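You operate a simulated robot arm through the tools that you are given. There is no shell and no other tool. Be economical: measure what you need, move in short steps, check, and stop when the job is done.

Carry out the task below with a simulated robot arm. There is one attempt and no reset: what you move stays moved.

JOB
Rig by the lifting beam's card: pin its shackle tight, lay its sling on the mat, hang the green tag.
Fine: the tag goes on the beam hook; leave the other slings and the other pin.

Only the result counts: the job must be done as asked and must still hold three seconds after the hand-in. Knocking over, shifting, dropping, spilling or breaking anything else fails it.

ROBOT AND FRAMES
A 6-joint arm with a two-finger parallel gripper on a trunk, on a base that drives. Base frame: it is fixed to the floor where the robot stands at the start and does not move with it; the origin is under the middle of the robot, x ahead of it, y to its left, z up. Units: mm, degrees, N and s.
With the tool pointing down near the work surface it reaches from about 360 to 820 mm from the robot's upright axis, wherever it stands. Its first joint turns from -166.0 to 166.0 degrees. Places, roughly: beam hook [600, 1000, 1000]; green sling, grey sling, yellow sling [500, 1250, 750]; large shackle [500, 500, 800]; sling mat top [400, 700, 800]; small shackle [500, 800, 800]. Payload 3.91 kg.
The TCP is the grasp point between the finger pads, 30 mm short of the fingertips. In the tool frame z runs along the fingers and y along their closing line. Largest opening 110 mm; finger width 20, thickness 10; the body of the gripper, 48 by 112 mm, starts 55 mm behind the TCP.
Orientation is told as [roll, pitch, yaw] about the base's x, y, z axes, in that order, counted from this pose: with the fingers straight down and closing along the base's y, the tool's x points along the base's -x, its y along +y and its z along -z.

CONTROLS
- The arm moves only by the tool apply_moves. Its argument "motion" is a list of rows, each a list of 2 entries, a list of its own where there are three numbers: the shift along the tool's x, y, z in units of 20 mm (1.0 is 20 mm), then the turn, a rotation vector about the tool's x, y, z in units of 6 degrees (1.0 is 6 degrees). In form: [[[tx, ty, tz], [wx, wy, wz]], ...]. A call has 1 to 20 rows; each row shifts and turns the commanded pose from where the row before left it, along the tool's axes as they then stand. "jaw" is the opening, from 0 (shut) to 1 (fully open), set as the call begins (left out, the last holds). A call with a number of a shift or a turn outside -1 to 1 is refused whole. Each row takes 0.2 s and may step no farther than 50 mm and 8.6 degrees from the row before; otherwise, or with a gripper value out of range, the whole call is refused. A pose out of reach is approached as far as the arm can. The call stops where the force on the tool passes 40 N (or 10 N more than at its start, if that is more) or the arm is blocked; 0.2 s more then pass. The fingers move at their own pace (about 45 mm/s each) and stop on an object; they squeeze with about 42 N. The grip force told is the motor's: it shows also when the fingers shut on nothing. Time passes only in rows, and 0.2 s behind the last, so rows that do not move let the fingers close. It gives the time, the measured TCP pose, the force on the tool (base axes), the opening and the grip force at its end, in the units of the frame above (readings bear some noise), with the torque about the TCP (base axes, N m) and any sound that the robot's microphone picked up.
- Cameras (640 x 400 px; columns grow to the right, rows downward): "scene" is now at [1.3, 180.2, 1562.5]; the picture's right is [0.22, -0.97, 0.00], its down [-0.69, -0.16, -0.70] and it looks along [0.69, 0.16, -0.71] (base axes); focal length 292 px, centre (320, 200). "wrist" rides on the gripper at [77, 7, -114] in the tool frame; the picture's right is [-0.09, 1.00, 0.00], its down [-0.80, -0.07, -0.59] and it looks along [-0.59, -0.05, 0.80] (tool axes); focal length 270 px, centre (320, 200). There is no depth. A picture from a camera that has moved, and an enlarged one, comes with that camera's place and axes in the base frame and with its lens.
- capture(camera): a new picture of that camera. It takes no simulated time.
- raise_lower(by): slides the trunk up (or, below 0, down) by that many mm; the arm and the scene camera ride with it, the base frame stays. It gives what a move gives, with no picture.
- steer(legs): drives the robot by 1 to 6 legs, each [ahead, turn to the left] in mm and degrees, along the robot's own axes; the way and the turn of a leg run together, so that a leg with both is an arc; at most 1500 mm and 180 degrees a leg. The arm and the cameras ride along, it lands a little off, and it stops where it bumps. It gives what a move gives.
- turn_head(pan, tilt): turns the head with the scene camera to pan (to the left, within 155 degrees either way) and tilt (down, from -29 to 69), counted from straight ahead of the robot. It gives what a move gives.
- inspect(camera, box): a new picture of the part [left, top, right, bottom] of that camera's present view, enlarged. It takes no simulated time.
- sign_off(): hands the job in; it is judged then, once.

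Work in short steps. Places have to be worked out from the pictures, the camera data and where the tool is seen: move nearer, look again, correct. Check each grasp and each placing, and mend what went wrong. You have 120 turns and 98 pictures in all, those below and enlarged ones among them. Open the gripper and draw the arm clear of the work before you hand the job in, unless the task says otherwise; then end with one line.

The tools are called after "Request:" as a command line: name --argument value ..., lists and objects as JSON in quotes. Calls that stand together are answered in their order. apply_moves: Moves the arm, as the interface text tells. Its arguments: {"type":"object","properties":{"motion":{"type":"array"},"jaw":{"type":"number"}},"required":["motion"]} The other tools are called the same way: raise_lower (by) slides the trunk up or down; steer (legs) drives the base; turn_head (pan, tilt) turns the head that bears the scene camera; capture (camera) takes a picture; inspect (camera, box) takes an enlarged picture of a part of a camera's view; sign_off () hands the job in.

At the start:

```text
time: 0.0
position: [316.3, 361.8, 1184.7]
tcp_rot: [0.0, 0.0, 0.4]
contact_force: [0.4, -0.2, -0.4]
moment: [0.0, -0.04, 0.0]
finger_gap: 110.1
grasp_force: 0.0
trunk travel left (down, up): [-525.0, 85.0]
robot x, y, heading: [-2.9, 8.7, -0.1]
head pan, tilt: [13.0, 45.3]
```

scene: 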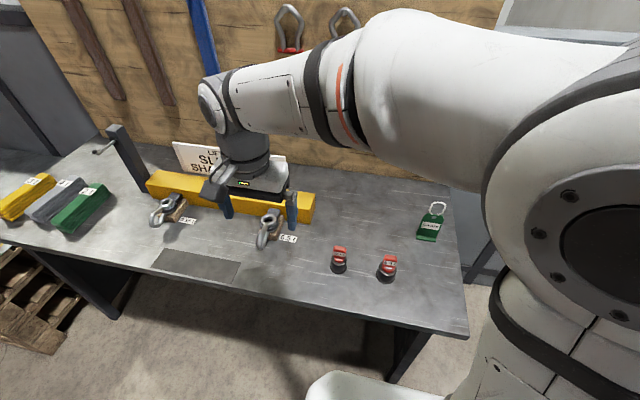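
wrist: 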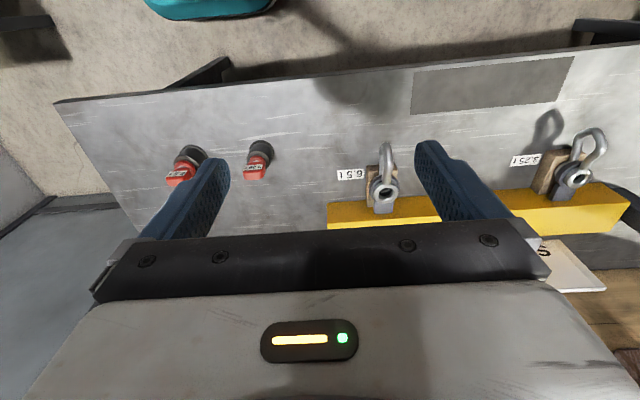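

The card is partly hidden behind the gripper, so I look at the key parts enlarged first.

Request:
inspect --camera "scene" --box '[140, 120, 340, 260]'

Request:
inspect --camera "scene" --box '[0, 110, 160, 250]'

Request:
inspect --camera "scene" --box '[300, 180, 480, 300]'

```text
2.86 times, centred on (240, 190) of scene
camera zoom: at [1.3, 180.2, 1562.5], right [0.22, -0.97, 0.0], down [-0.69, -0.16, -0.7], along [0.69, 0.16, -0.71], focal length 834 px, centre (549, 229)
```

zoom: 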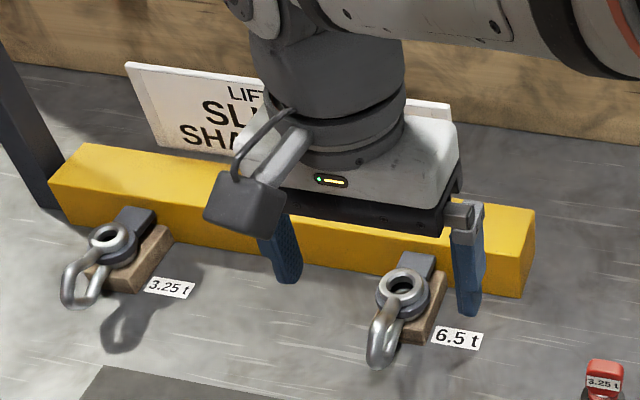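

```text
2.86 times, centred on (80, 180) of scene
camera zoom: at [1.3, 180.2, 1562.5], right [0.22, -0.97, 0.0], down [-0.69, -0.16, -0.7], along [0.69, 0.16, -0.71], focal length 834 px, centre (1006, 257)
```

zoom: 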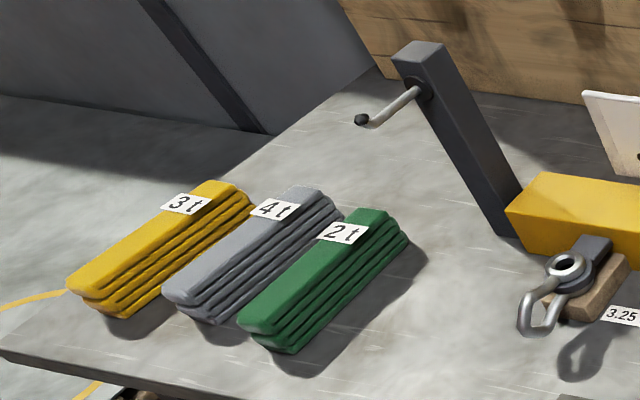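

```text
3.33 times, centred on (390, 240) of scene
camera zoom: at [1.3, 180.2, 1562.5], right [0.22, -0.97, 0.0], down [-0.69, -0.16, -0.7], along [0.69, 0.16, -0.71], focal length 973 px, centre (87, 67)
```

zoom: 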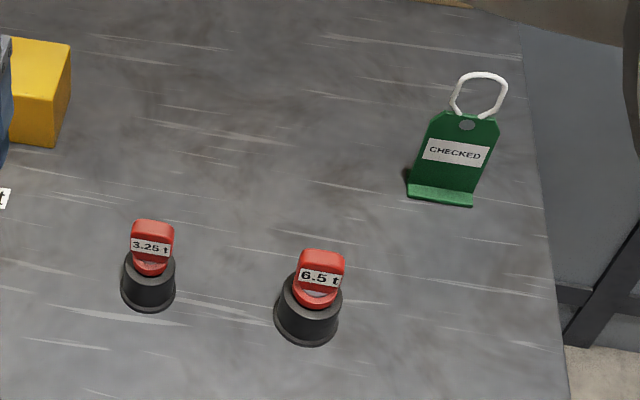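

The arm hides the card, so I swing the hand to the robot's right to read it.

Request:
apply_moves --motion '[[[-0.3, -1, 0], [0, 0, 0]], [[-0.3, -1, 0], [0, 0, 0]], [[-0.3, -1, 0], [0, 0, 0]], [[-0.3, -1, 0], [0, 0, 0]], [[-0.3, -1, 0], [0, 0, 0]], [[-0.3, -1, 0], [0, 0, 0]], [[-0.3, -1, 0], [0, 0, 0]], [[-0.3, -1, 0], [0, 0, 0]], [[-0.3, -1, 0], [0, 0, 0]], [[-0.3, -1, 0], [0, 0, 0]], [[-0.3, -1, 0], [0, 0, 0]], [[-0.3, -1, 0], [0, 0, 0]], [[-0.3, -1, 0], [0, 0, 0]], [[-0.3, -1, 0], [0, 0, 0]]]'

Request:
turn_head --pan 40 --tilt 38

Request:
capture --camera "scene"

```text
time: 3.0
position: [403.7, 82.3, 1182.9]
tcp_rot: [0.0, 0.0, 0.5]
contact_force: [-0.8, -0.3, -0.2]
moment: [0.0, -0.02, 0.01]
finger_gap: 109.9
grasp_force: 0.1
trunk travel left (down, up): [-525.0, 85.0]
robot x, y, heading: [-2.9, 10.6, -0.3]
head pan, tilt: [13.0, 45.3]
```

```text
time: 3.9
position: [404.0, 82.9, 1183.7]
tcp_rot: [0.1, -0.1, 0.5]
contact_force: [-0.5, -0.9, -0.7]
moment: [0.03, -0.02, -0.02]
finger_gap: 110.3
grasp_force: 0.1
trunk travel left (down, up): [-525.0, 85.0]
robot x, y, heading: [1.1, 11.5, -0.1]
head pan, tilt: [40.0, 38.0]
```

```text
92 pictures are left
camera scene: at [-11.5, 217.3, 1573.2], right [0.64, -0.77, 0.0], down [-0.47, -0.4, -0.79], along [0.6, 0.51, -0.62], focal length 292 px, centre (320, 200)
```

scene: 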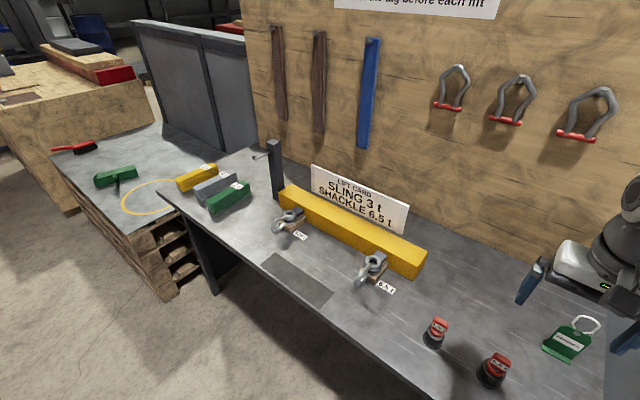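

The card reads SLING 3 t, SHACKLE 6.5 t. I check the poster, the slings and the hook in detail.

Request:
inspect --camera "scene" --box '[40, 120, 300, 280]'

Request:
inspect --camera "scene" --box '[260, 150, 440, 310]'

Request:
turn_head --pan 40 --tilt 15

Request:
capture --camera "scene"

```text
2.46 times, centred on (170, 200) of scene
camera zoom: at [-11.5, 217.3, 1573.2], right [0.64, -0.77, 0.0], down [-0.47, -0.4, -0.79], along [0.6, 0.51, -0.62], focal length 718 px, centre (689, 200)
```

zoom: 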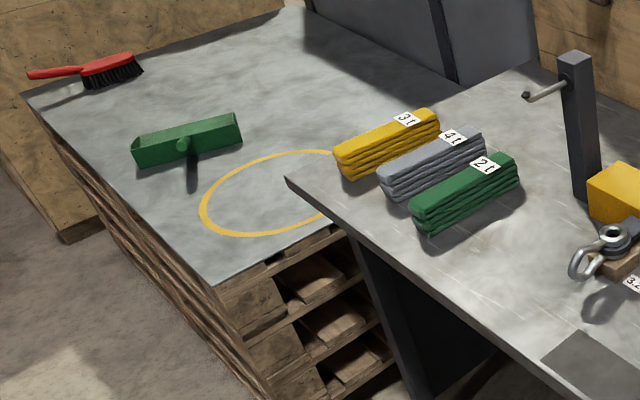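

```text
2.50 times, centred on (350, 230) of scene
camera zoom: at [-11.5, 217.3, 1573.2], right [0.64, -0.77, 0.0], down [-0.47, -0.4, -0.79], along [0.6, 0.51, -0.62], focal length 729 px, centre (245, 125)
```

zoom: 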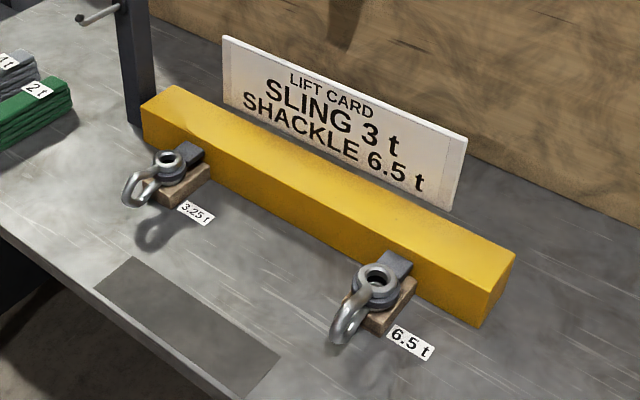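

```text
time: 4.8
position: [402.9, 84.1, 1183.4]
tcp_rot: [0.0, 0.1, 0.6]
contact_force: [0.2, -0.2, -0.1]
moment: [0.01, 0.0, 0.01]
finger_gap: 109.9
grasp_force: 0.1
trunk travel left (down, up): [-525.0, 85.0]
robot x, y, heading: [-1.3, 11.9, 0.1]
head pan, tilt: [40.0, 15.0]
```

```text
89 pictures are left
camera scene: at [-6.1, 221.9, 1609.7], right [0.64, -0.77, 0.0], down [-0.2, -0.17, -0.97], along [0.74, 0.62, -0.26], focal length 292 px, centre (320, 200)
```

scene: 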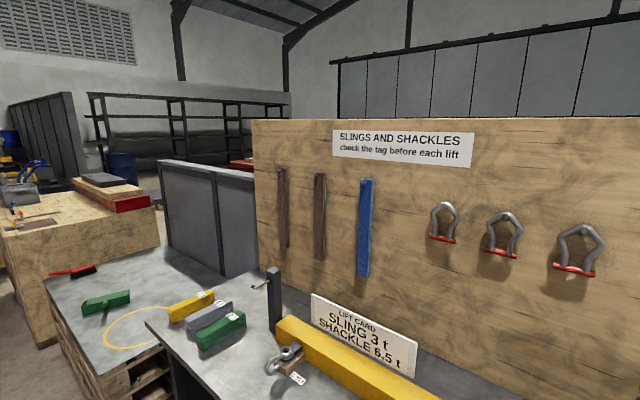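

Yellow is the 3 t sling; the large shackle takes the 6.5 t pin (estimated near (475, 93)). I take a wrist picture from here and look at shackle details.

Request:
capture --camera "wrist"

Request:
turn_head --pan 20 --tilt 50

Request:
capture --camera "scene"

```text
88 pictures are left
camera wrist: at [326.0, 90.0, 1297.5], right [0.08, 1.0, 0.0], down [0.8, -0.06, 0.59], along [0.59, -0.05, -0.8], focal length 270 px, centre (320, 200)
```

wrist: 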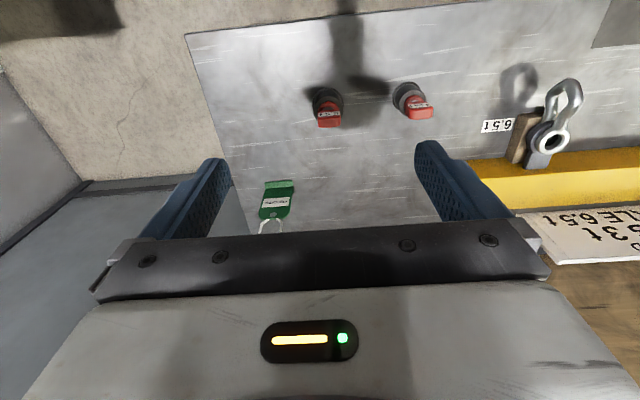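

```text
time: 5.8
position: [402.4, 83.7, 1183.0]
tcp_rot: [-0.1, -0.1, 0.4]
contact_force: [-0.6, 0.7, -0.5]
moment: [0.0, 0.02, 0.06]
finger_gap: 110.0
grasp_force: 0.1
trunk travel left (down, up): [-525.0, 85.0]
robot x, y, heading: [-3.1, 11.8, 0.0]
head pan, tilt: [20.0, 50.0]
```

```text
87 pictures are left
camera scene: at [-5.3, 188.3, 1556.1], right [0.34, -0.94, 0.0], down [-0.72, -0.26, -0.64], along [0.6, 0.22, -0.77], focal length 292 px, centre (320, 200)
```

scene: 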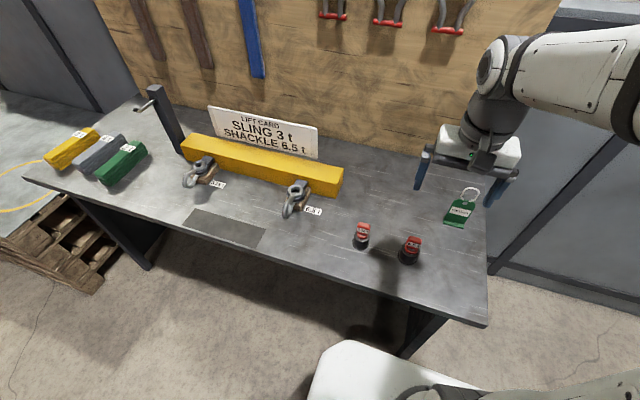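

I descend toward the 6.5 t pin for a closer wrist view.

Request:
apply_moves --motion '[[[-0.19, 0.04, 0.92], [0, 0, 0]], [[-0.19, 0.04, 0.92], [0, 0, 0]], [[-0.19, 0.04, 0.92], [0, 0, 0]], [[-0.19, 0.04, 0.92], [0, 0, 0]], [[-0.19, 0.04, 0.92], [0, 0, 0]], [[-0.19, 0.04, 0.92], [0, 0, 0]], [[-0.19, 0.04, 0.92], [0, 0, 0]], [[-0.19, 0.04, 0.92], [0, 0, 0]], [[-0.19, 0.04, 0.92], [0, 0, 0]], [[-0.19, 0.04, 0.92], [0, 0, 0]]]'

Request:
inspect --camera "wrist" --box '[220, 20, 540, 220]'

Request:
inspect --camera "scene" --box '[250, 150, 450, 275]'

```text
time: 8.0
position: [441.2, 91.7, 999.5]
tcp_rot: [0.0, 0.0, 0.6]
contact_force: [-0.7, 0.4, -0.4]
moment: [-0.04, 0.0, -0.01]
finger_gap: 109.9
grasp_force: 0.1
trunk travel left (down, up): [-525.0, 85.0]
robot x, y, heading: [0.4, 10.1, -0.2]
head pan, tilt: [20.0, 50.0]
```

```text
2.00 times, centred on (380, 120) of wrist
camera zoom: at [364.4, 98.5, 1113.3], right [0.08, 1.0, 0.0], down [0.8, -0.06, 0.59], along [0.59, -0.05, -0.8], focal length 541 px, centre (200, 360)
```

zoom: 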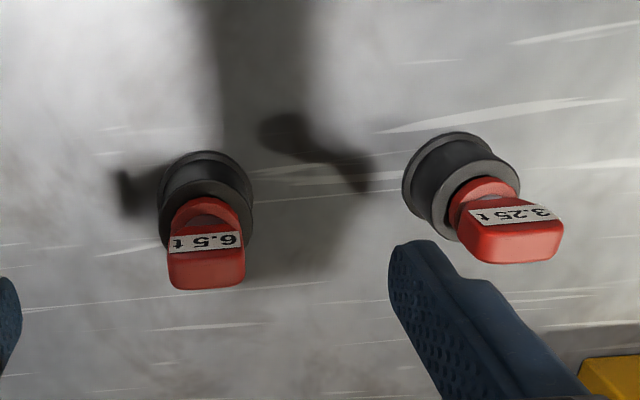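

```text
3.20 times, centred on (350, 212) of scene
camera zoom: at [-4.8, 188.3, 1556.1], right [0.34, -0.94, 0.0], down [-0.72, -0.26, -0.64], along [0.6, 0.22, -0.77], focal length 934 px, centre (224, 160)
```

zoom: 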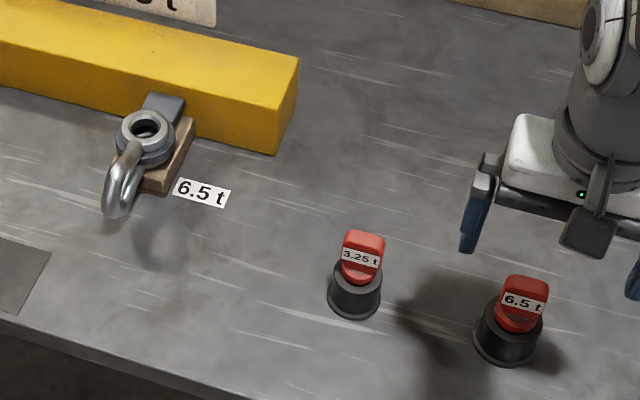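

The 6.5 t pin has a flat red tab, wide along y, facing x. I shift above it and turn the hand to yaw +90 so the fingers close along x on the flats, leaving clockwise travel for screwing.

Request:
apply_moves --motion '[[[-0.8, 0, 0], [0, 0, 0]], [[-0.8, 0, 0], [0, 0, 0]], [[0, 0, 0], [0, 0, -1]], [[0, 0, 0], [0, 0, -1]], [[0, 0, 0], [0, 0, -1]], [[0, 0, 0], [0, 0, -1]], [[0, 0, 0], [0, 0, -1]], [[0, 0, 0], [0, 0, -1]], [[0, 0, 0], [0, 0, -1]], [[0, 0, 0], [0, 0, -1]], [[0, 0, 0], [0, 0, -1]], [[0, 0, 0], [0, 0, -1]], [[0, 0, 0], [0, 0, -1]], [[0, 0, 0], [0, 0, -1]], [[0, 0, 0], [0, 0, -1]], [[0, 0, 0], [0, 0, -1]], [[0, 0, 0], [0, 0, -0.9]]]'

Request:
capture --camera "wrist"

```text
time: 11.6
position: [472.4, 91.6, 1000.1]
tcp_rot: [-0.1, 0.1, 90.0]
contact_force: [0.1, 0.0, -0.2]
moment: [0.01, 0.03, 0.02]
finger_gap: 110.1
grasp_force: 0.0
trunk travel left (down, up): [-525.0, 85.0]
robot x, y, heading: [1.7, 9.7, -0.5]
head pan, tilt: [20.0, 50.0]
```

```text
84 pictures are left
camera wrist: at [466.1, 15.5, 1113.3], right [-1.0, 0.09, 0.0], down [0.07, 0.8, 0.59], along [0.05, 0.59, -0.8], focal length 270 px, centre (320, 200)
```

wrist: 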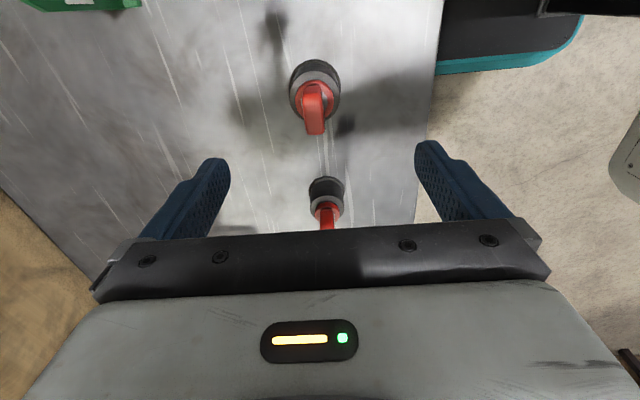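

The tab is now edge-on between the fingers; I put the axis near (478, 93), tab top near z 895. I descend to TCP z ≈ 895 with a small correction and look.

Request:
apply_moves --motion '[[[-0.07, -0.28, 0.9], [0, 0, 0]], [[0, 0, 0.9], [0, 0, 0]], [[0, 0, 0.9], [0, 0, 0]], [[0, 0, 0.9], [0, 0, 0]], [[0, 0, 0.9], [0, 0, 0]], [[0, 0, 0.75], [0, 0, 0]]]'

Request:
capture --camera "wrist"

Request:
inspect --camera "scene" --box '[330, 160, 490, 280]'

```text
time: 13.0
position: [477.6, 94.0, 894.7]
tcp_rot: [0.0, -0.1, 89.9]
contact_force: [-0.7, 0.5, -0.4]
moment: [0.0, 0.04, 0.01]
finger_gap: 110.0
grasp_force: 0.1
trunk travel left (down, up): [-525.0, 85.0]
robot x, y, heading: [-0.2, 13.2, -0.1]
head pan, tilt: [20.0, 50.0]
```

```text
83 pictures are left
camera wrist: at [471.8, 16.9, 1008.5], right [-1.0, 0.09, 0.0], down [0.07, 0.8, 0.59], along [0.05, 0.59, -0.8], focal length 270 px, centre (320, 200)
```

wrist: 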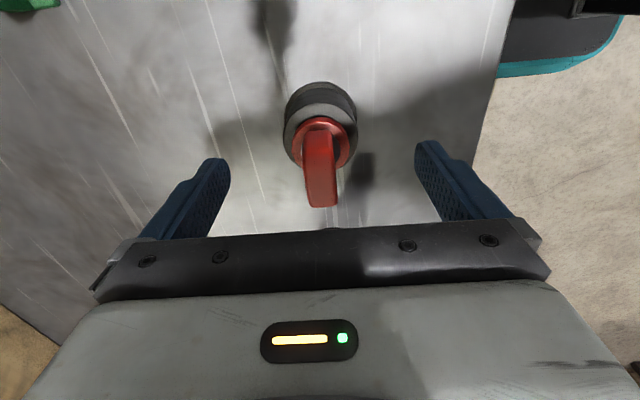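

```text
3.33 times, centred on (410, 220) of scene
camera zoom: at [-4.9, 188.3, 1556.1], right [0.34, -0.94, 0.0], down [-0.72, -0.26, -0.64], along [0.6, 0.22, -0.77], focal length 973 px, centre (20, 133)
```

zoom: 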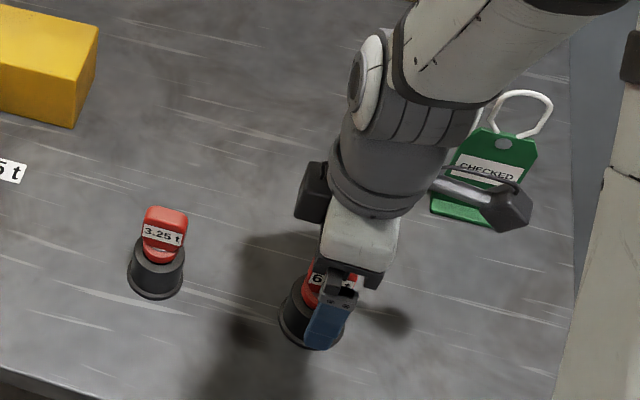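

Tab top is at about z 889, collar about z 846. I lower to TCP z ≈ 883 and close on the flats.

Request:
apply_moves --motion '[[[0, 0, 0.6], [0, 0, 0]]]'

Request:
apply_moves --motion '[[[0, 0, 0], [0, 0, 0]], [[0, 0, 0], [0, 0, 0]], [[0, 0, 0], [0, 0, 0]], [[0, 0, 0], [0, 0, 0]], [[0, 0, 0], [0, 0, 0]], [[0, 0, 0], [0, 0, 0]], [[0, 0, 0], [0, 0, 0]]]' --jaw 0

Request:
capture --camera "wrist"

```text
time: 13.4
position: [478.8, 93.8, 882.9]
tcp_rot: [-0.2, 0.0, 89.9]
contact_force: [1.3, 0.4, -0.2]
moment: [-0.02, -0.01, 0.01]
finger_gap: 110.1
grasp_force: 0.0
trunk travel left (down, up): [-525.0, 85.0]
robot x, y, heading: [-1.6, 12.8, -0.1]
head pan, tilt: [20.0, 50.0]
```

```text
time: 15.0
position: [478.8, 93.3, 881.7]
tcp_rot: [0.0, 0.0, 89.9]
contact_force: [-1.1, -0.1, 0.4]
moment: [0.0, 0.03, -0.01]
finger_gap: 24.2
grasp_force: 42.2
trunk travel left (down, up): [-525.0, 85.0]
robot x, y, heading: [-2.4, 10.1, -0.2]
head pan, tilt: [20.0, 50.0]
```

```text
81 pictures are left
camera wrist: at [471.7, 17.1, 996.4], right [-1.0, 0.09, 0.0], down [0.07, 0.8, 0.59], along [0.05, 0.59, -0.8], focal length 270 px, centre (320, 200)
```

wrist: 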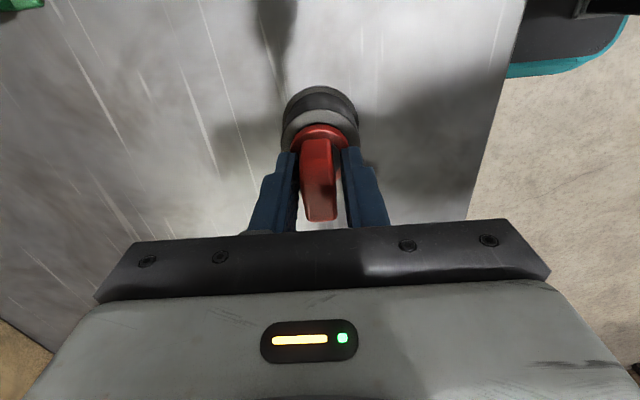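

The fingers hold at 24 mm with the full grip force. I lift the pin straight up out of its holder and check.

Request:
apply_moves --motion '[[[0, 0, -0.6], [0, 0, 0]], [[0, 0, -0.8], [0, 0, 0]], [[0, 0, -1], [0, 0, 0]], [[0, 0, -1], [0, 0, 0]], [[0, 0, -1], [0, 0, 0]], [[0, 0, -1], [0, 0, 0]], [[0, 0, -1], [0, 0, 0]]]'

Request:
capture --camera "wrist"

Request:
inspect --camera "scene" --box '[310, 120, 510, 280]'

```text
time: 16.6
position: [478.8, 92.9, 1010.8]
tcp_rot: [0.0, 0.0, 90.0]
contact_force: [0.7, 0.3, -2.2]
moment: [0.03, -0.02, -0.02]
finger_gap: 24.0
grasp_force: 41.8
trunk travel left (down, up): [-525.0, 85.0]
robot x, y, heading: [1.3, 8.1, -0.1]
head pan, tilt: [20.0, 50.0]
```

```text
80 pictures are left
camera wrist: at [471.4, 16.6, 1124.5], right [-1.0, 0.09, 0.0], down [0.07, 0.8, 0.59], along [0.05, 0.59, -0.8], focal length 270 px, centre (320, 200)
```

wrist: 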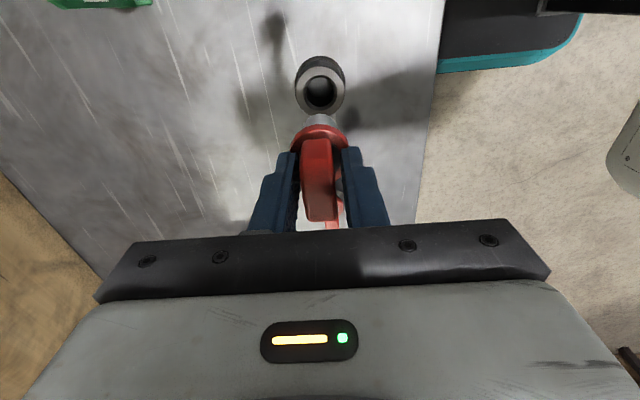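

```text
2.50 times, centred on (410, 200) of scene
camera zoom: at [-5.4, 188.2, 1556.0], right [0.34, -0.94, 0.0], down [-0.72, -0.26, -0.64], along [0.6, 0.22, -0.77], focal length 729 px, centre (95, 200)
```

zoom: 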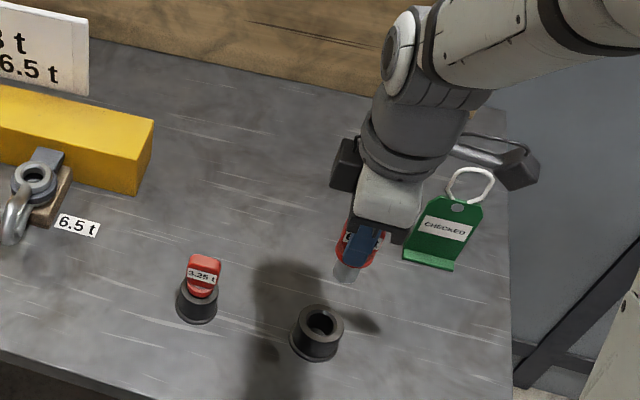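

The pin is out with its shank below. I carry it at height toward the large shackle and look from its near side.

Request:
apply_moves --motion '[[[-0.95, -0.3, 0], [0, 0, 0]], [[-0.95, -0.3, 0], [0, 0, 0]], [[-0.95, -0.3, 0], [0, 0, 0]], [[-0.95, -0.3, 0], [0, 0, 0]], [[-0.95, -0.3, 0], [0, 0, 0]], [[-0.95, -0.3, 0], [0, 0, 0]], [[-0.95, -0.3, 0], [0, 0, 0]], [[-0.95, -0.3, 0], [0, 0, 0]], [[-0.95, -0.3, 0], [0, 0, 0]], [[-0.95, -0.3, 0], [0, 0, 0]], [[-0.95, -0.3, 0], [0, 0, 0]], [[-0.95, -0.3, 0], [0, 0, 0]], [[-0.95, -0.3, 0], [0, 0, 0]], [[-0.95, -0.3, 0], [0, 0, 0]]]'

Request:
capture --camera "wrist"

Request:
inspect --camera "scene" --box '[220, 130, 380, 250]'

```text
time: 19.6
position: [563.4, 360.3, 1010.4]
tcp_rot: [0.1, 0.0, 89.9]
contact_force: [-0.2, -0.1, -2.2]
moment: [-0.03, 0.01, 0.02]
finger_gap: 23.6
grasp_force: 41.9
trunk travel left (down, up): [-525.0, 85.0]
robot x, y, heading: [-0.2, 12.1, -0.2]
head pan, tilt: [20.0, 50.0]
```

```text
78 pictures are left
camera wrist: at [556.7, 283.7, 1124.4], right [-1.0, 0.09, 0.0], down [0.07, 0.8, 0.59], along [0.05, 0.59, -0.8], focal length 270 px, centre (320, 200)
```

wrist: 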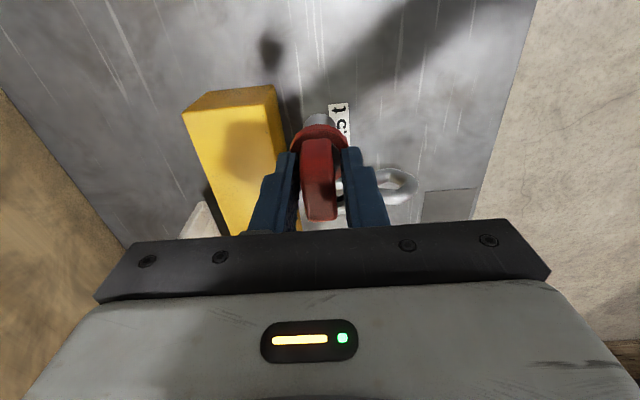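

```text
3.33 times, centred on (300, 190) of scene
camera zoom: at [-4.8, 188.8, 1556.0], right [0.34, -0.94, 0.0], down [-0.72, -0.26, -0.64], along [0.6, 0.22, -0.77], focal length 973 px, centre (387, 233)
```

zoom: 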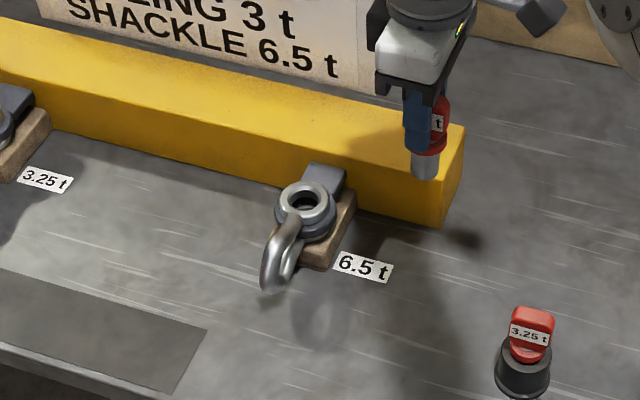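

The pin hides the shackle from this angle. I move past it in y so that the hole lies almost below the wrist camera.

Request:
apply_moves --motion '[[[-1, 0, 0], [0, 0, 0]], [[-1, 0, 0], [0, 0, 0]], [[-1, 0, 0], [0, 0, 0]], [[-1, 0, 0], [0, 0, 0]], [[-1, 0, 0], [0, 0, 0]], [[-1, 0, 0], [0, 0, 0]], [[-1, 0, 0], [0, 0, 0]]]'

Request:
inspect --camera "wrist" --box '[200, 0, 440, 150]'

```text
time: 21.2
position: [563.5, 500.2, 1010.6]
tcp_rot: [0.0, 0.0, 90.0]
contact_force: [-0.9, -0.7, -2.0]
moment: [0.03, 0.02, -0.02]
finger_gap: 23.7
grasp_force: 41.7
trunk travel left (down, up): [-525.0, 85.0]
robot x, y, heading: [2.2, 12.5, -0.2]
head pan, tilt: [20.0, 50.0]
```

```text
2.67 times, centred on (320, 75) of wrist
camera zoom: at [556.3, 423.8, 1124.4], right [-1.0, 0.09, 0.0], down [0.07, 0.8, 0.59], along [0.05, 0.59, -0.8], focal length 721 px, centre (320, 533)
```

zoom: 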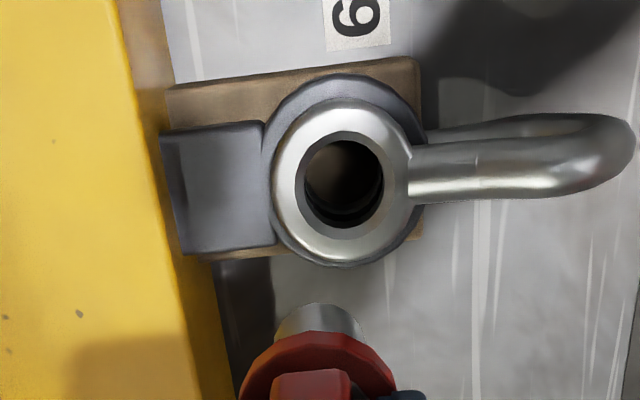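

The hole top works out at about (552.5, 473, 860) from both cameras, and the pin's tip is about 87 mm under the TCP. I position above it and descend to leave the tip slightly over the hole.

Request:
apply_moves --motion '[[[0.65, 0.28, 0], [0, 0, 0]], [[0.64, 0.27, 0], [0, 0, 0]], [[0, 0, 0.8], [0, 0, 0]], [[0, 0, 0.8], [0, 0, 0]], [[0, 0, 0.6], [0, 0, 0]], [[0, 0, 0], [0, 0, 0]]]'

Request:
inspect --camera "wrist" --box '[220, 50, 420, 175]'

Request:
inspect --camera "scene" --box '[250, 140, 346, 200]'

```text
time: 22.6
position: [551.9, 473.5, 966.6]
tcp_rot: [0.0, -0.1, 89.9]
contact_force: [-0.2, -0.1, -1.4]
moment: [0.0, 0.01, -0.04]
finger_gap: 23.6
grasp_force: 41.9
trunk travel left (down, up): [-525.0, 85.0]
robot x, y, heading: [2.2, 11.7, -0.2]
head pan, tilt: [20.0, 50.0]
```

```text
3.20 times, centred on (320, 112) of wrist
camera zoom: at [545.7, 397.0, 1080.5], right [-1.0, 0.09, 0.0], down [0.07, 0.8, 0.59], along [0.05, 0.59, -0.8], focal length 865 px, centre (320, 480)
```

zoom: 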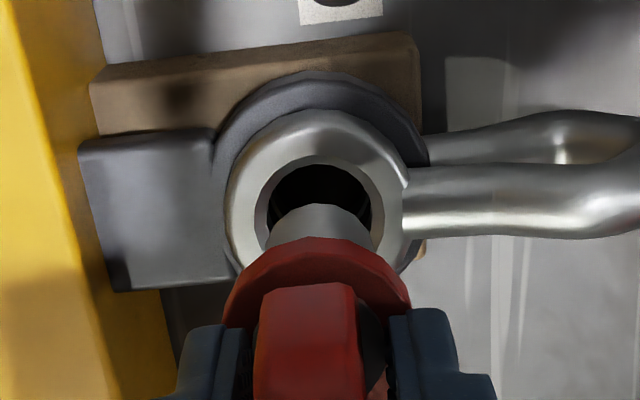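

```text
6.67 times, centred on (298, 170) of scene
camera zoom: at [-5.0, 188.5, 1556.0], right [0.34, -0.94, 0.0], down [-0.72, -0.26, -0.64], along [0.6, 0.22, -0.77], focal length 1945 px, centre (467, 400)
```

zoom: 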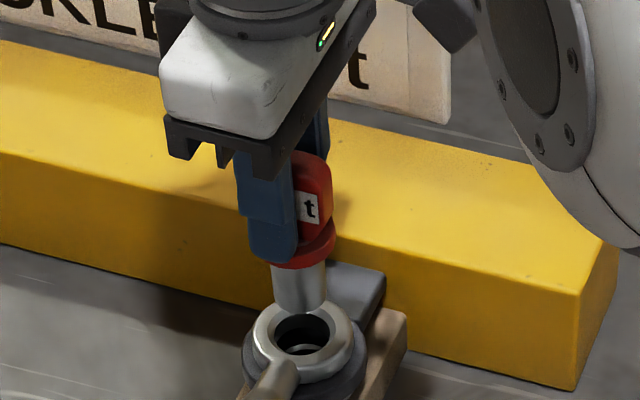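

The tip is aligned in x and about 1.5 mm too far in +y. I correct this and descend in small steps.

Request:
apply_moves --motion '[[[0.075, 0, 0.2], [0, 0, 0]], [[0, 0, 0.3], [0, 0, 0]], [[0, 0, 0], [0, 0, 0]]]'

Request:
inspect --camera "wrist" --box '[220, 50, 420, 175]'

Request:
inspect --camera "scene" --box '[250, 150, 346, 210]'

```text
time: 23.4
position: [552.4, 470.7, 956.8]
tcp_rot: [0.0, 0.0, 90.0]
contact_force: [0.9, -0.1, -1.8]
moment: [0.0, 0.0, 0.01]
finger_gap: 23.7
grasp_force: 42.5
trunk travel left (down, up): [-525.0, 85.0]
robot x, y, heading: [0.0, 11.2, 0.0]
head pan, tilt: [20.0, 50.0]
```

```text
3.20 times, centred on (320, 112) of wrist
camera zoom: at [545.5, 395.6, 1070.2], right [-1.0, 0.09, 0.0], down [0.07, 0.8, 0.59], along [0.05, 0.59, -0.8], focal length 865 px, centre (320, 480)
```

zoom: 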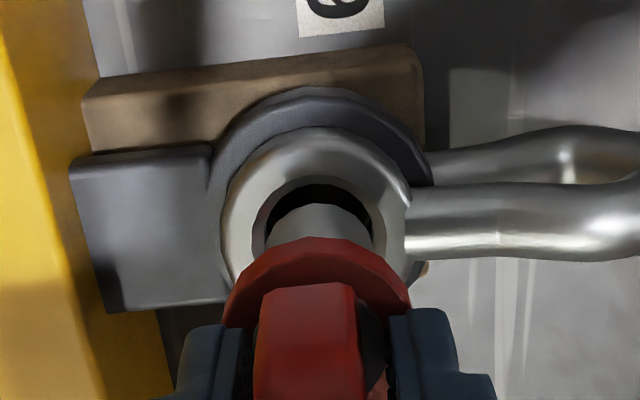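

```text
6.67 times, centred on (298, 180) of scene
camera zoom: at [-5.0, 188.5, 1556.0], right [0.34, -0.94, 0.0], down [-0.72, -0.26, -0.64], along [0.6, 0.22, -0.77], focal length 1945 px, centre (467, 333)
```

zoom: 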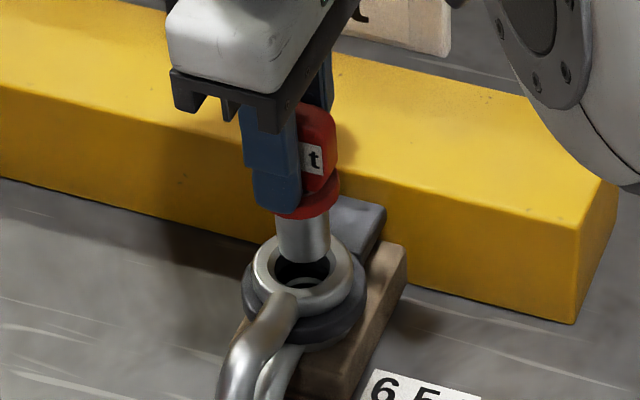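

Alignment looks good now in both views. I keep descending; a contact would stop the call.

Request:
apply_moves --motion '[[[0, 0, 0.3], [0, 0, 0]], [[0, 0, 0.3], [0, 0, 0]], [[0, 0, 0.3], [0, 0, 0]], [[0, 0, 0], [0, 0, 0]]]'

Request:
inspect --camera "wrist" --box '[220, 50, 420, 175]'

Request:
inspect --camera "scene" --box '[250, 150, 346, 210]'

```text
time: 24.4
position: [551.7, 472.3, 939.7]
tcp_rot: [-0.1, -0.1, 90.0]
contact_force: [1.7, 4.5, 3.8]
moment: [0.2, -0.14, 0.04]
finger_gap: 24.0
grasp_force: 42.3
trunk travel left (down, up): [-525.0, 85.0]
robot x, y, heading: [1.9, 11.1, -0.3]
head pan, tilt: [20.0, 50.0]
```

```text
3.20 times, centred on (320, 112) of wrist
camera zoom: at [545.5, 395.8, 1053.4], right [-1.0, 0.09, 0.0], down [0.07, 0.8, 0.6], along [0.05, 0.59, -0.8], focal length 865 px, centre (320, 480)
```

zoom: 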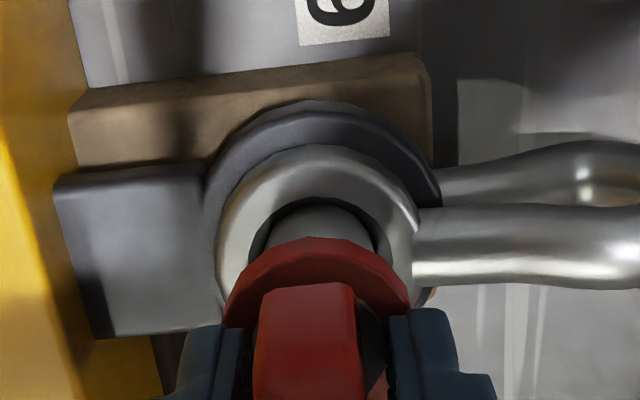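

```text
6.67 times, centred on (298, 180) of scene
camera zoom: at [-5.4, 188.5, 1556.1], right [0.34, -0.94, 0.0], down [-0.72, -0.26, -0.64], along [0.6, 0.22, -0.77], focal length 1945 px, centre (467, 333)
```

zoom: 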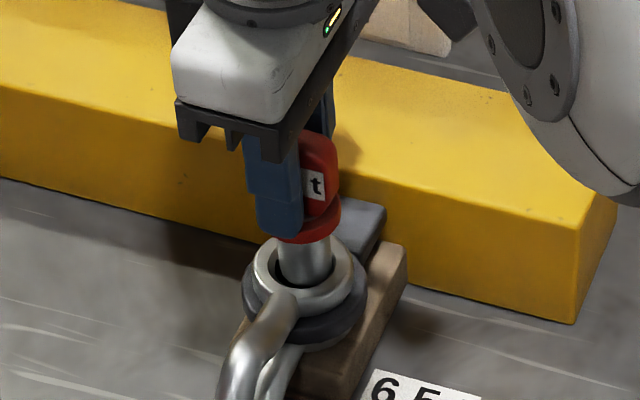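

The tip is in the hole mouth, pushed toward +y by about 4.5 N. I shift 1 mm in +y and continue down.

Request:
apply_moves --motion '[[[-0.05, -0.02, 0], [0, 0, 0]], [[0, 0, 0.2], [0, 0, 0]], [[0, 0, 0.2], [0, 0, 0]], [[0, 0, 0], [0, 0, 0]]]'

```text
time: 25.4
position: [553.2, 473.6, 929.4]
tcp_rot: [0.1, 0.0, 89.9]
contact_force: [-0.2, 7.8, -0.2]
moment: [0.47, -0.05, 0.03]
finger_gap: 24.2
grasp_force: 42.0
trunk travel left (down, up): [-525.0, 85.0]
robot x, y, heading: [1.0, 15.3, -0.2]
head pan, tilt: [20.0, 50.0]
```

It goes in; there is still a side force in +y, so I shift another 1.2 mm and go on.

Request:
apply_moves --motion '[[[-0.06, 0, 0], [0, 0, 0]], [[0, 0, 0.2], [0, 0, 0]], [[0, 0, 0.2], [0, 0, 0]], [[0, 0, 0], [0, 0, 0]]]'

Request:
inspect --camera "scene" --box '[250, 150, 346, 210]'

```text
time: 26.4
position: [552.1, 474.8, 921.9]
tcp_rot: [-0.1, 0.1, 89.9]
contact_force: [0.6, 0.4, -1.9]
moment: [0.02, 0.05, 0.02]
finger_gap: 23.7
grasp_force: 42.2
trunk travel left (down, up): [-525.0, 85.0]
robot x, y, heading: [1.9, 6.8, 0.1]
head pan, tilt: [20.0, 50.0]
```

```text
6.67 times, centred on (298, 180) of scene
camera zoom: at [-5.0, 188.5, 1556.0], right [0.34, -0.94, 0.0], down [-0.72, -0.26, -0.64], along [0.6, 0.22, -0.77], focal length 1945 px, centre (467, 333)
```

zoom: 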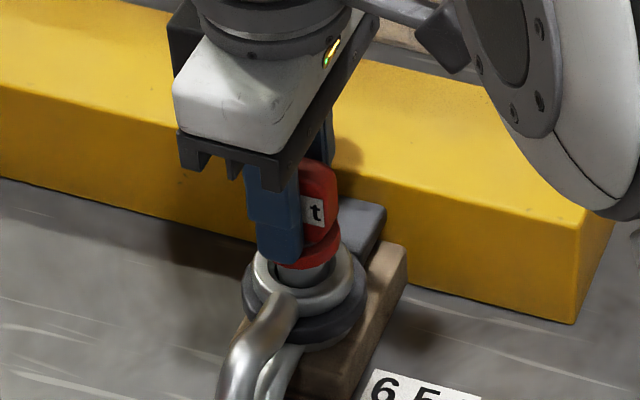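

Side forces are gone and the shank is well inside. I lower further until the thread or collar stops it.

Request:
apply_moves --motion '[[[0, 0, 0.2], [0, 0, 0]], [[0, 0, 0.2], [0, 0, 0]], [[0, 0, 0.2], [0, 0, 0]], [[0, 0, 0.2], [0, 0, 0]], [[0, 0, 0.2], [0, 0, 0]], [[0, 0, 0.2], [0, 0, 0]]]'

Request:
inspect --camera "scene" --box '[250, 150, 346, 210]'

```text
time: 27.8
position: [552.5, 473.1, 903.1]
tcp_rot: [-0.4, -0.4, 89.9]
contact_force: [-1.0, -0.6, 33.3]
moment: [-0.13, 0.1, -0.05]
finger_gap: 24.7
grasp_force: 42.2
trunk travel left (down, up): [-525.0, 85.0]
robot x, y, heading: [3.3, 14.0, -0.1]
head pan, tilt: [20.0, 50.0]
```

```text
6.67 times, centred on (298, 180) of scene
camera zoom: at [-8.4, 185.8, 1556.9], right [0.34, -0.94, 0.0], down [-0.72, -0.26, -0.64], along [0.61, 0.22, -0.76], focal length 1945 px, centre (467, 333)
```

zoom: 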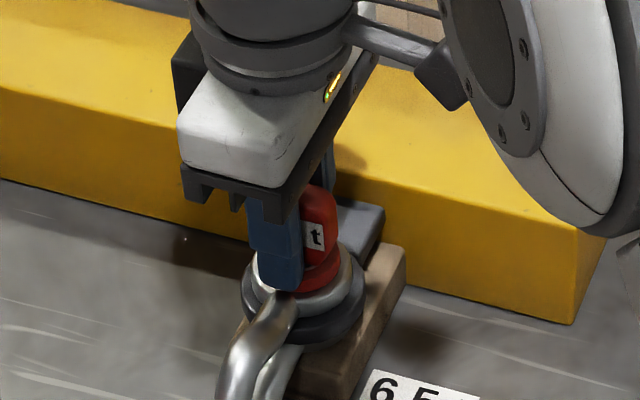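

The pin stops at TCP z ≈ 903 with 33 N, so it is at thread start or seat. I start turning clockwise and watch torque and height.

Request:
apply_moves --motion '[[[0, 0, -0.05], [0, 0, 0]], [[0, 0, 0], [0, 0, 1]], [[0, 0, 0], [0, 0, 1]], [[0, 0, 0], [0, 0, 1]], [[0, 0, 0], [0, 0, 1]], [[0, 0, 0], [0, 0, 1]]]'

```text
time: 29.2
position: [551.5, 472.4, 899.8]
tcp_rot: [0.0, 0.0, 59.8]
contact_force: [3.6, -2.7, 17.6]
moment: [-0.08, -0.1, 0.04]
finger_gap: 23.2
grasp_force: 41.7
trunk travel left (down, up): [-525.0, 85.0]
robot x, y, heading: [-1.7, 11.0, -0.1]
head pan, tilt: [20.0, 50.0]
```

It turned 30° freely and settled a little. I continue clockwise, following down slightly.

Request:
apply_moves --motion '[[[0, 0, 0.02], [0, 0, 1]], [[0, 0, 0.02], [0, 0, 1]], [[0, 0, 0.02], [0, 0, 1]], [[0, 0, 0.02], [0, 0, 1]], [[0, 0, 0.02], [0, 0, 1]], [[0, 0, 0.02], [0, 0, 1]], [[0, 0, 0.02], [0, 0, 1]], [[0, 0, 0.02], [0, 0, 1]], [[0, 0, 0.02], [0, 0, 1]], [[0, 0, 0.02], [0, 0, 1]]]'

Request:
inspect --camera "scene" --box '[250, 150, 346, 210]'

```text
time: 31.4
position: [552.3, 473.5, 898.6]
tcp_rot: [0.2, -0.1, -0.3]
contact_force: [12.3, -3.2, 32.4]
moment: [-0.36, -0.25, 0.34]
finger_gap: 23.3
grasp_force: 42.1
trunk travel left (down, up): [-525.0, 85.0]
robot x, y, heading: [-0.0, 14.0, 0.0]
head pan, tilt: [20.0, 50.0]
```

```text
6.67 times, centred on (298, 180) of scene
camera zoom: at [-6.6, 185.5, 1556.5], right [0.34, -0.94, 0.0], down [-0.72, -0.26, -0.64], along [0.6, 0.22, -0.77], focal length 1945 px, centre (467, 333)
```

zoom: 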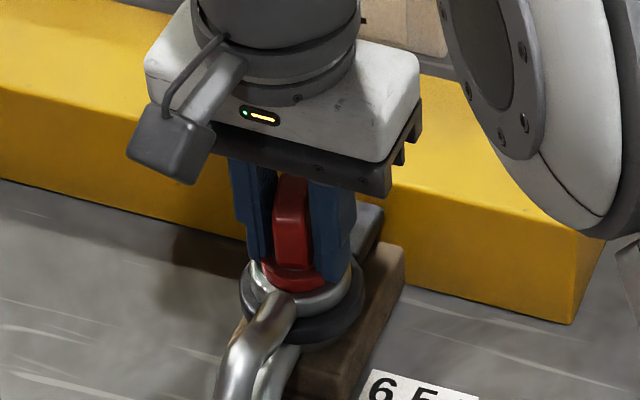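

The pin has turned 90° with rising vertical force, so I relax a touch and continue clockwise.

Request:
apply_moves --motion '[[[-0.04, 0, -0.05], [0, 0, 0]], [[0, 0, 0.01], [0, 0, 1]], [[0, 0, 0.01], [0, 0, 1]], [[0, 0, 0.01], [0, 0, 1]], [[0, 0, 0.01], [0, 0, 1]], [[0, 0, 0.01], [0, 0, 1]], [[0, 0, 0.01], [0, 0, 1]], [[0, 0, 0.01], [0, 0, 1]], [[0, 0, 0.01], [0, 0, 1]]]'

```text
time: 33.3
position: [554.2, 471.2, 898.7]
tcp_rot: [0.2, -0.1, -43.9]
contact_force: [-3.7, -9.5, 12.6]
moment: [-0.88, 0.31, 0.04]
finger_gap: 23.7
grasp_force: 42.6
trunk travel left (down, up): [-525.0, 85.0]
robot x, y, heading: [2.5, 12.1, -0.1]
head pan, tilt: [20.0, 50.0]
stopped in row 9: the force on the tool passed its limit (the readings are from after the stop); the commanded pose is now the measured one
```

The call stopped on force at yaw −44. I look to see whether the collar is seated and the head tight.

Request:
inspect --camera "scene" --box '[250, 150, 346, 210]'

Request:
capture --camera "wrist"

```text
6.67 times, centred on (298, 180) of scene
camera zoom: at [-7.5, 186.0, 1555.8], right [0.34, -0.94, 0.0], down [-0.72, -0.26, -0.64], along [0.61, 0.22, -0.76], focal length 1945 px, centre (467, 333)
```

zoom: 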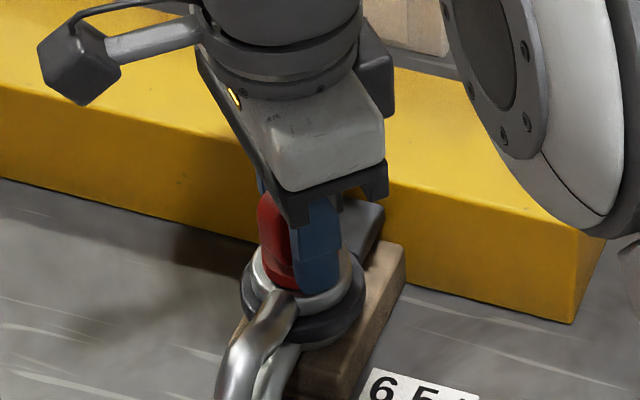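

```text
65 pictures are left
camera wrist: at [502.8, 530.5, 1012.9], right [0.76, 0.65, 0.0], down [0.52, -0.61, 0.6], along [0.39, -0.45, -0.8], focal length 270 px, centre (320, 200)
```

wrist: 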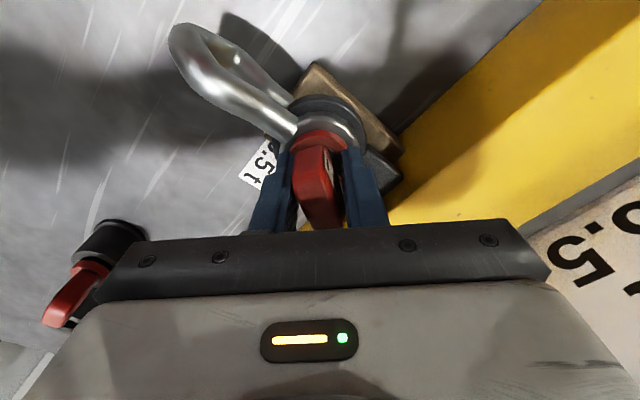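

The tab followed the fingers and the collar looks near the ring. I try a further turn to test for tightness.

Request:
apply_moves --motion '[[[0, 0, 0], [0, 0, 0.7]], [[0, 0, 0], [0, 0, 0.7]], [[0, 0, 0], [0, 0, 0.7]]]'

```text
time: 34.1
position: [553.8, 471.2, 901.1]
tcp_rot: [0.3, 0.0, -56.8]
contact_force: [-3.6, -17.4, 18.2]
moment: [-1.0, 0.41, 0.23]
finger_gap: 23.6
grasp_force: 41.7
trunk travel left (down, up): [-525.0, 85.0]
robot x, y, heading: [4.2, 12.0, -0.1]
head pan, tilt: [20.0, 50.0]
```

It turned another 13° without much torque but with side load. I relieve the load (−y 1.5 mm) and continue clockwise.

Request:
apply_moves --motion '[[[-0.055, -0.053, -0.02], [0, 0, 0]], [[0, 0, 0], [0, 0, 0.8]], [[0, 0, 0], [0, 0, 0.8]], [[0, 0, 0], [0, 0, 0.8]], [[0, 0, 0], [0, 0, 0.8]], [[0, 0, 0], [0, 0, 0.8]]]'

```text
time: 35.5
position: [553.0, 472.3, 899.1]
tcp_rot: [0.2, 0.1, -80.6]
contact_force: [-0.1, -9.2, 18.8]
moment: [-1.07, 0.44, 1.2]
finger_gap: 24.3
grasp_force: 42.3
trunk travel left (down, up): [-525.0, 85.0]
robot x, y, heading: [3.7, 12.2, -0.3]
head pan, tilt: [20.0, 50.0]
```

Torque has risen to 1.2 N m: it's starting to tighten. I continue.

Request:
apply_moves --motion '[[[0, 0, 0], [0, 0, 0.6]], [[0, 0, 0], [0, 0, 0.6]], [[0, 0, 0], [0, 0, 0.6]], [[0, 0, 0], [0, 0, 0.6]]]'

Request:
inspect --camera "scene" --box '[250, 150, 346, 210]'

Request:
capture --camera "wrist"

```text
time: 36.5
position: [554.2, 470.0, 899.1]
tcp_rot: [0.0, 0.2, -95.1]
contact_force: [7.3, -25.6, 20.6]
moment: [-1.54, 0.37, 1.99]
finger_gap: 30.3
grasp_force: 42.1
trunk travel left (down, up): [-525.0, 85.0]
robot x, y, heading: [-0.7, 10.4, -0.1]
head pan, tilt: [20.0, 50.0]
```

```text
6.67 times, centred on (298, 180) of scene
camera zoom: at [-6.0, 183.7, 1556.7], right [0.34, -0.94, 0.0], down [-0.72, -0.26, -0.64], along [0.6, 0.22, -0.77], focal length 1945 px, centre (467, 333)
```

zoom: 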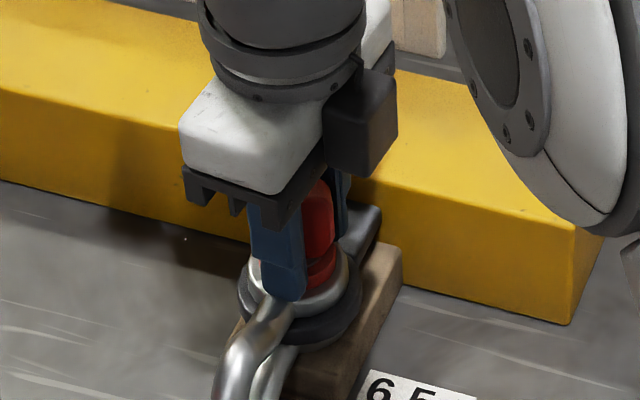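

```text
63 pictures are left
camera wrist: at [567.8, 544.8, 1013.2], right [0.98, -0.18, 0.0], down [-0.14, -0.79, 0.59], along [-0.1, -0.58, -0.81], focal length 270 px, centre (320, 200)
```

wrist: 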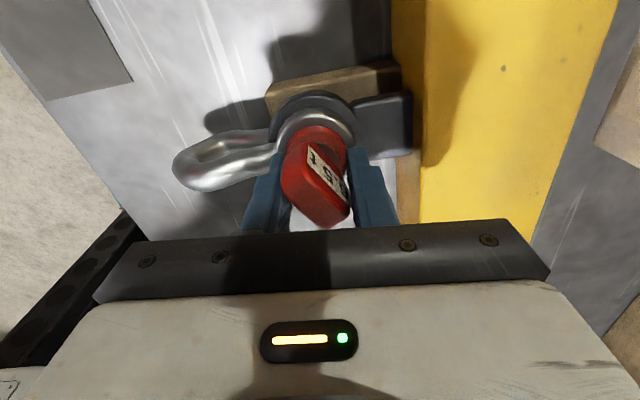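

The fingers slipped around the tab at about 2 N m, so the pin stopped turning near yaw −70. I open, rise, and inspect seating.

Request:
apply_moves --motion '[[[0, 0, 0], [0, 0, 0]], [[0, 0, 0], [0, 0, 0]], [[0, 0, 0], [0, 0, 0]], [[0, 0, 0], [0, 0, 0]], [[0, 0, -0.8], [0, 0, 0]], [[0, 0, -1], [0, 0, 0]], [[0, 0, -1], [0, 0, 0]], [[0, 0, -1], [0, 0, 0]]]' --jaw 0.8

Request:
inspect --camera "wrist" --box '[220, 60, 420, 185]'

Request:
inspect --camera "scene" --box '[250, 150, 346, 210]'

```text
time: 37.0
position: [565.6, 467.1, 899.1]
tcp_rot: [0.9, 0.5, -95.3]
contact_force: [38.6, -12.0, 3.7]
moment: [-0.42, -0.63, 0.72]
finger_gap: 54.5
grasp_force: 0.1
trunk travel left (down, up): [-525.0, 85.0]
robot x, y, heading: [-2.9, 13.4, -0.3]
head pan, tilt: [20.0, 50.0]
stopped in row 2: the force on the tool passed its limit (the readings are from after the stop); the commanded pose is now the measured one
```

```text
3.20 times, centred on (320, 122) of wrist
camera zoom: at [578.0, 543.2, 1014.3], right [0.98, -0.18, 0.02], down [-0.15, -0.8, 0.59], along [-0.09, -0.58, -0.81], focal length 865 px, centre (320, 448)
```

zoom: 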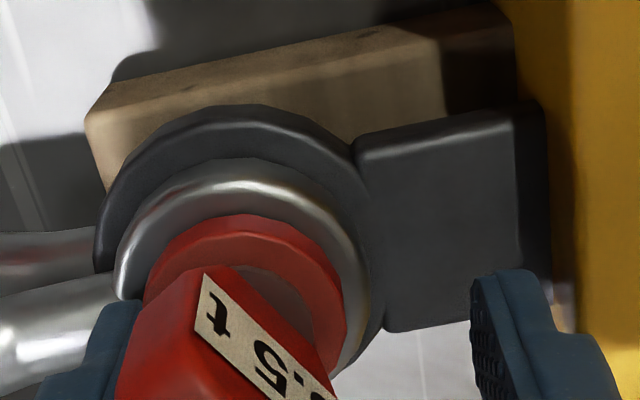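

```text
6.67 times, centred on (298, 180) of scene
camera zoom: at [-0.6, 185.9, 1556.0], right [0.34, -0.94, 0.0], down [-0.72, -0.26, -0.64], along [0.6, 0.22, -0.77], focal length 1945 px, centre (467, 333)
```

zoom: 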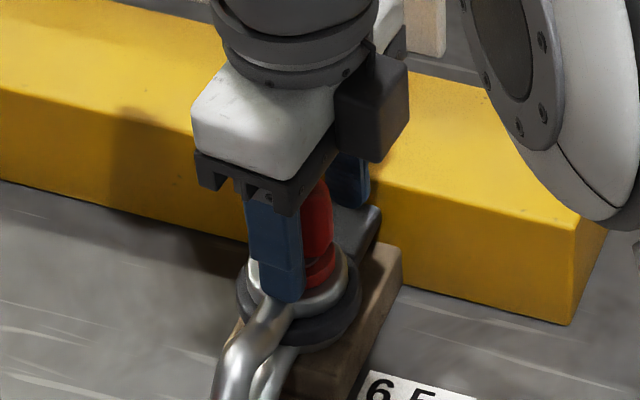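

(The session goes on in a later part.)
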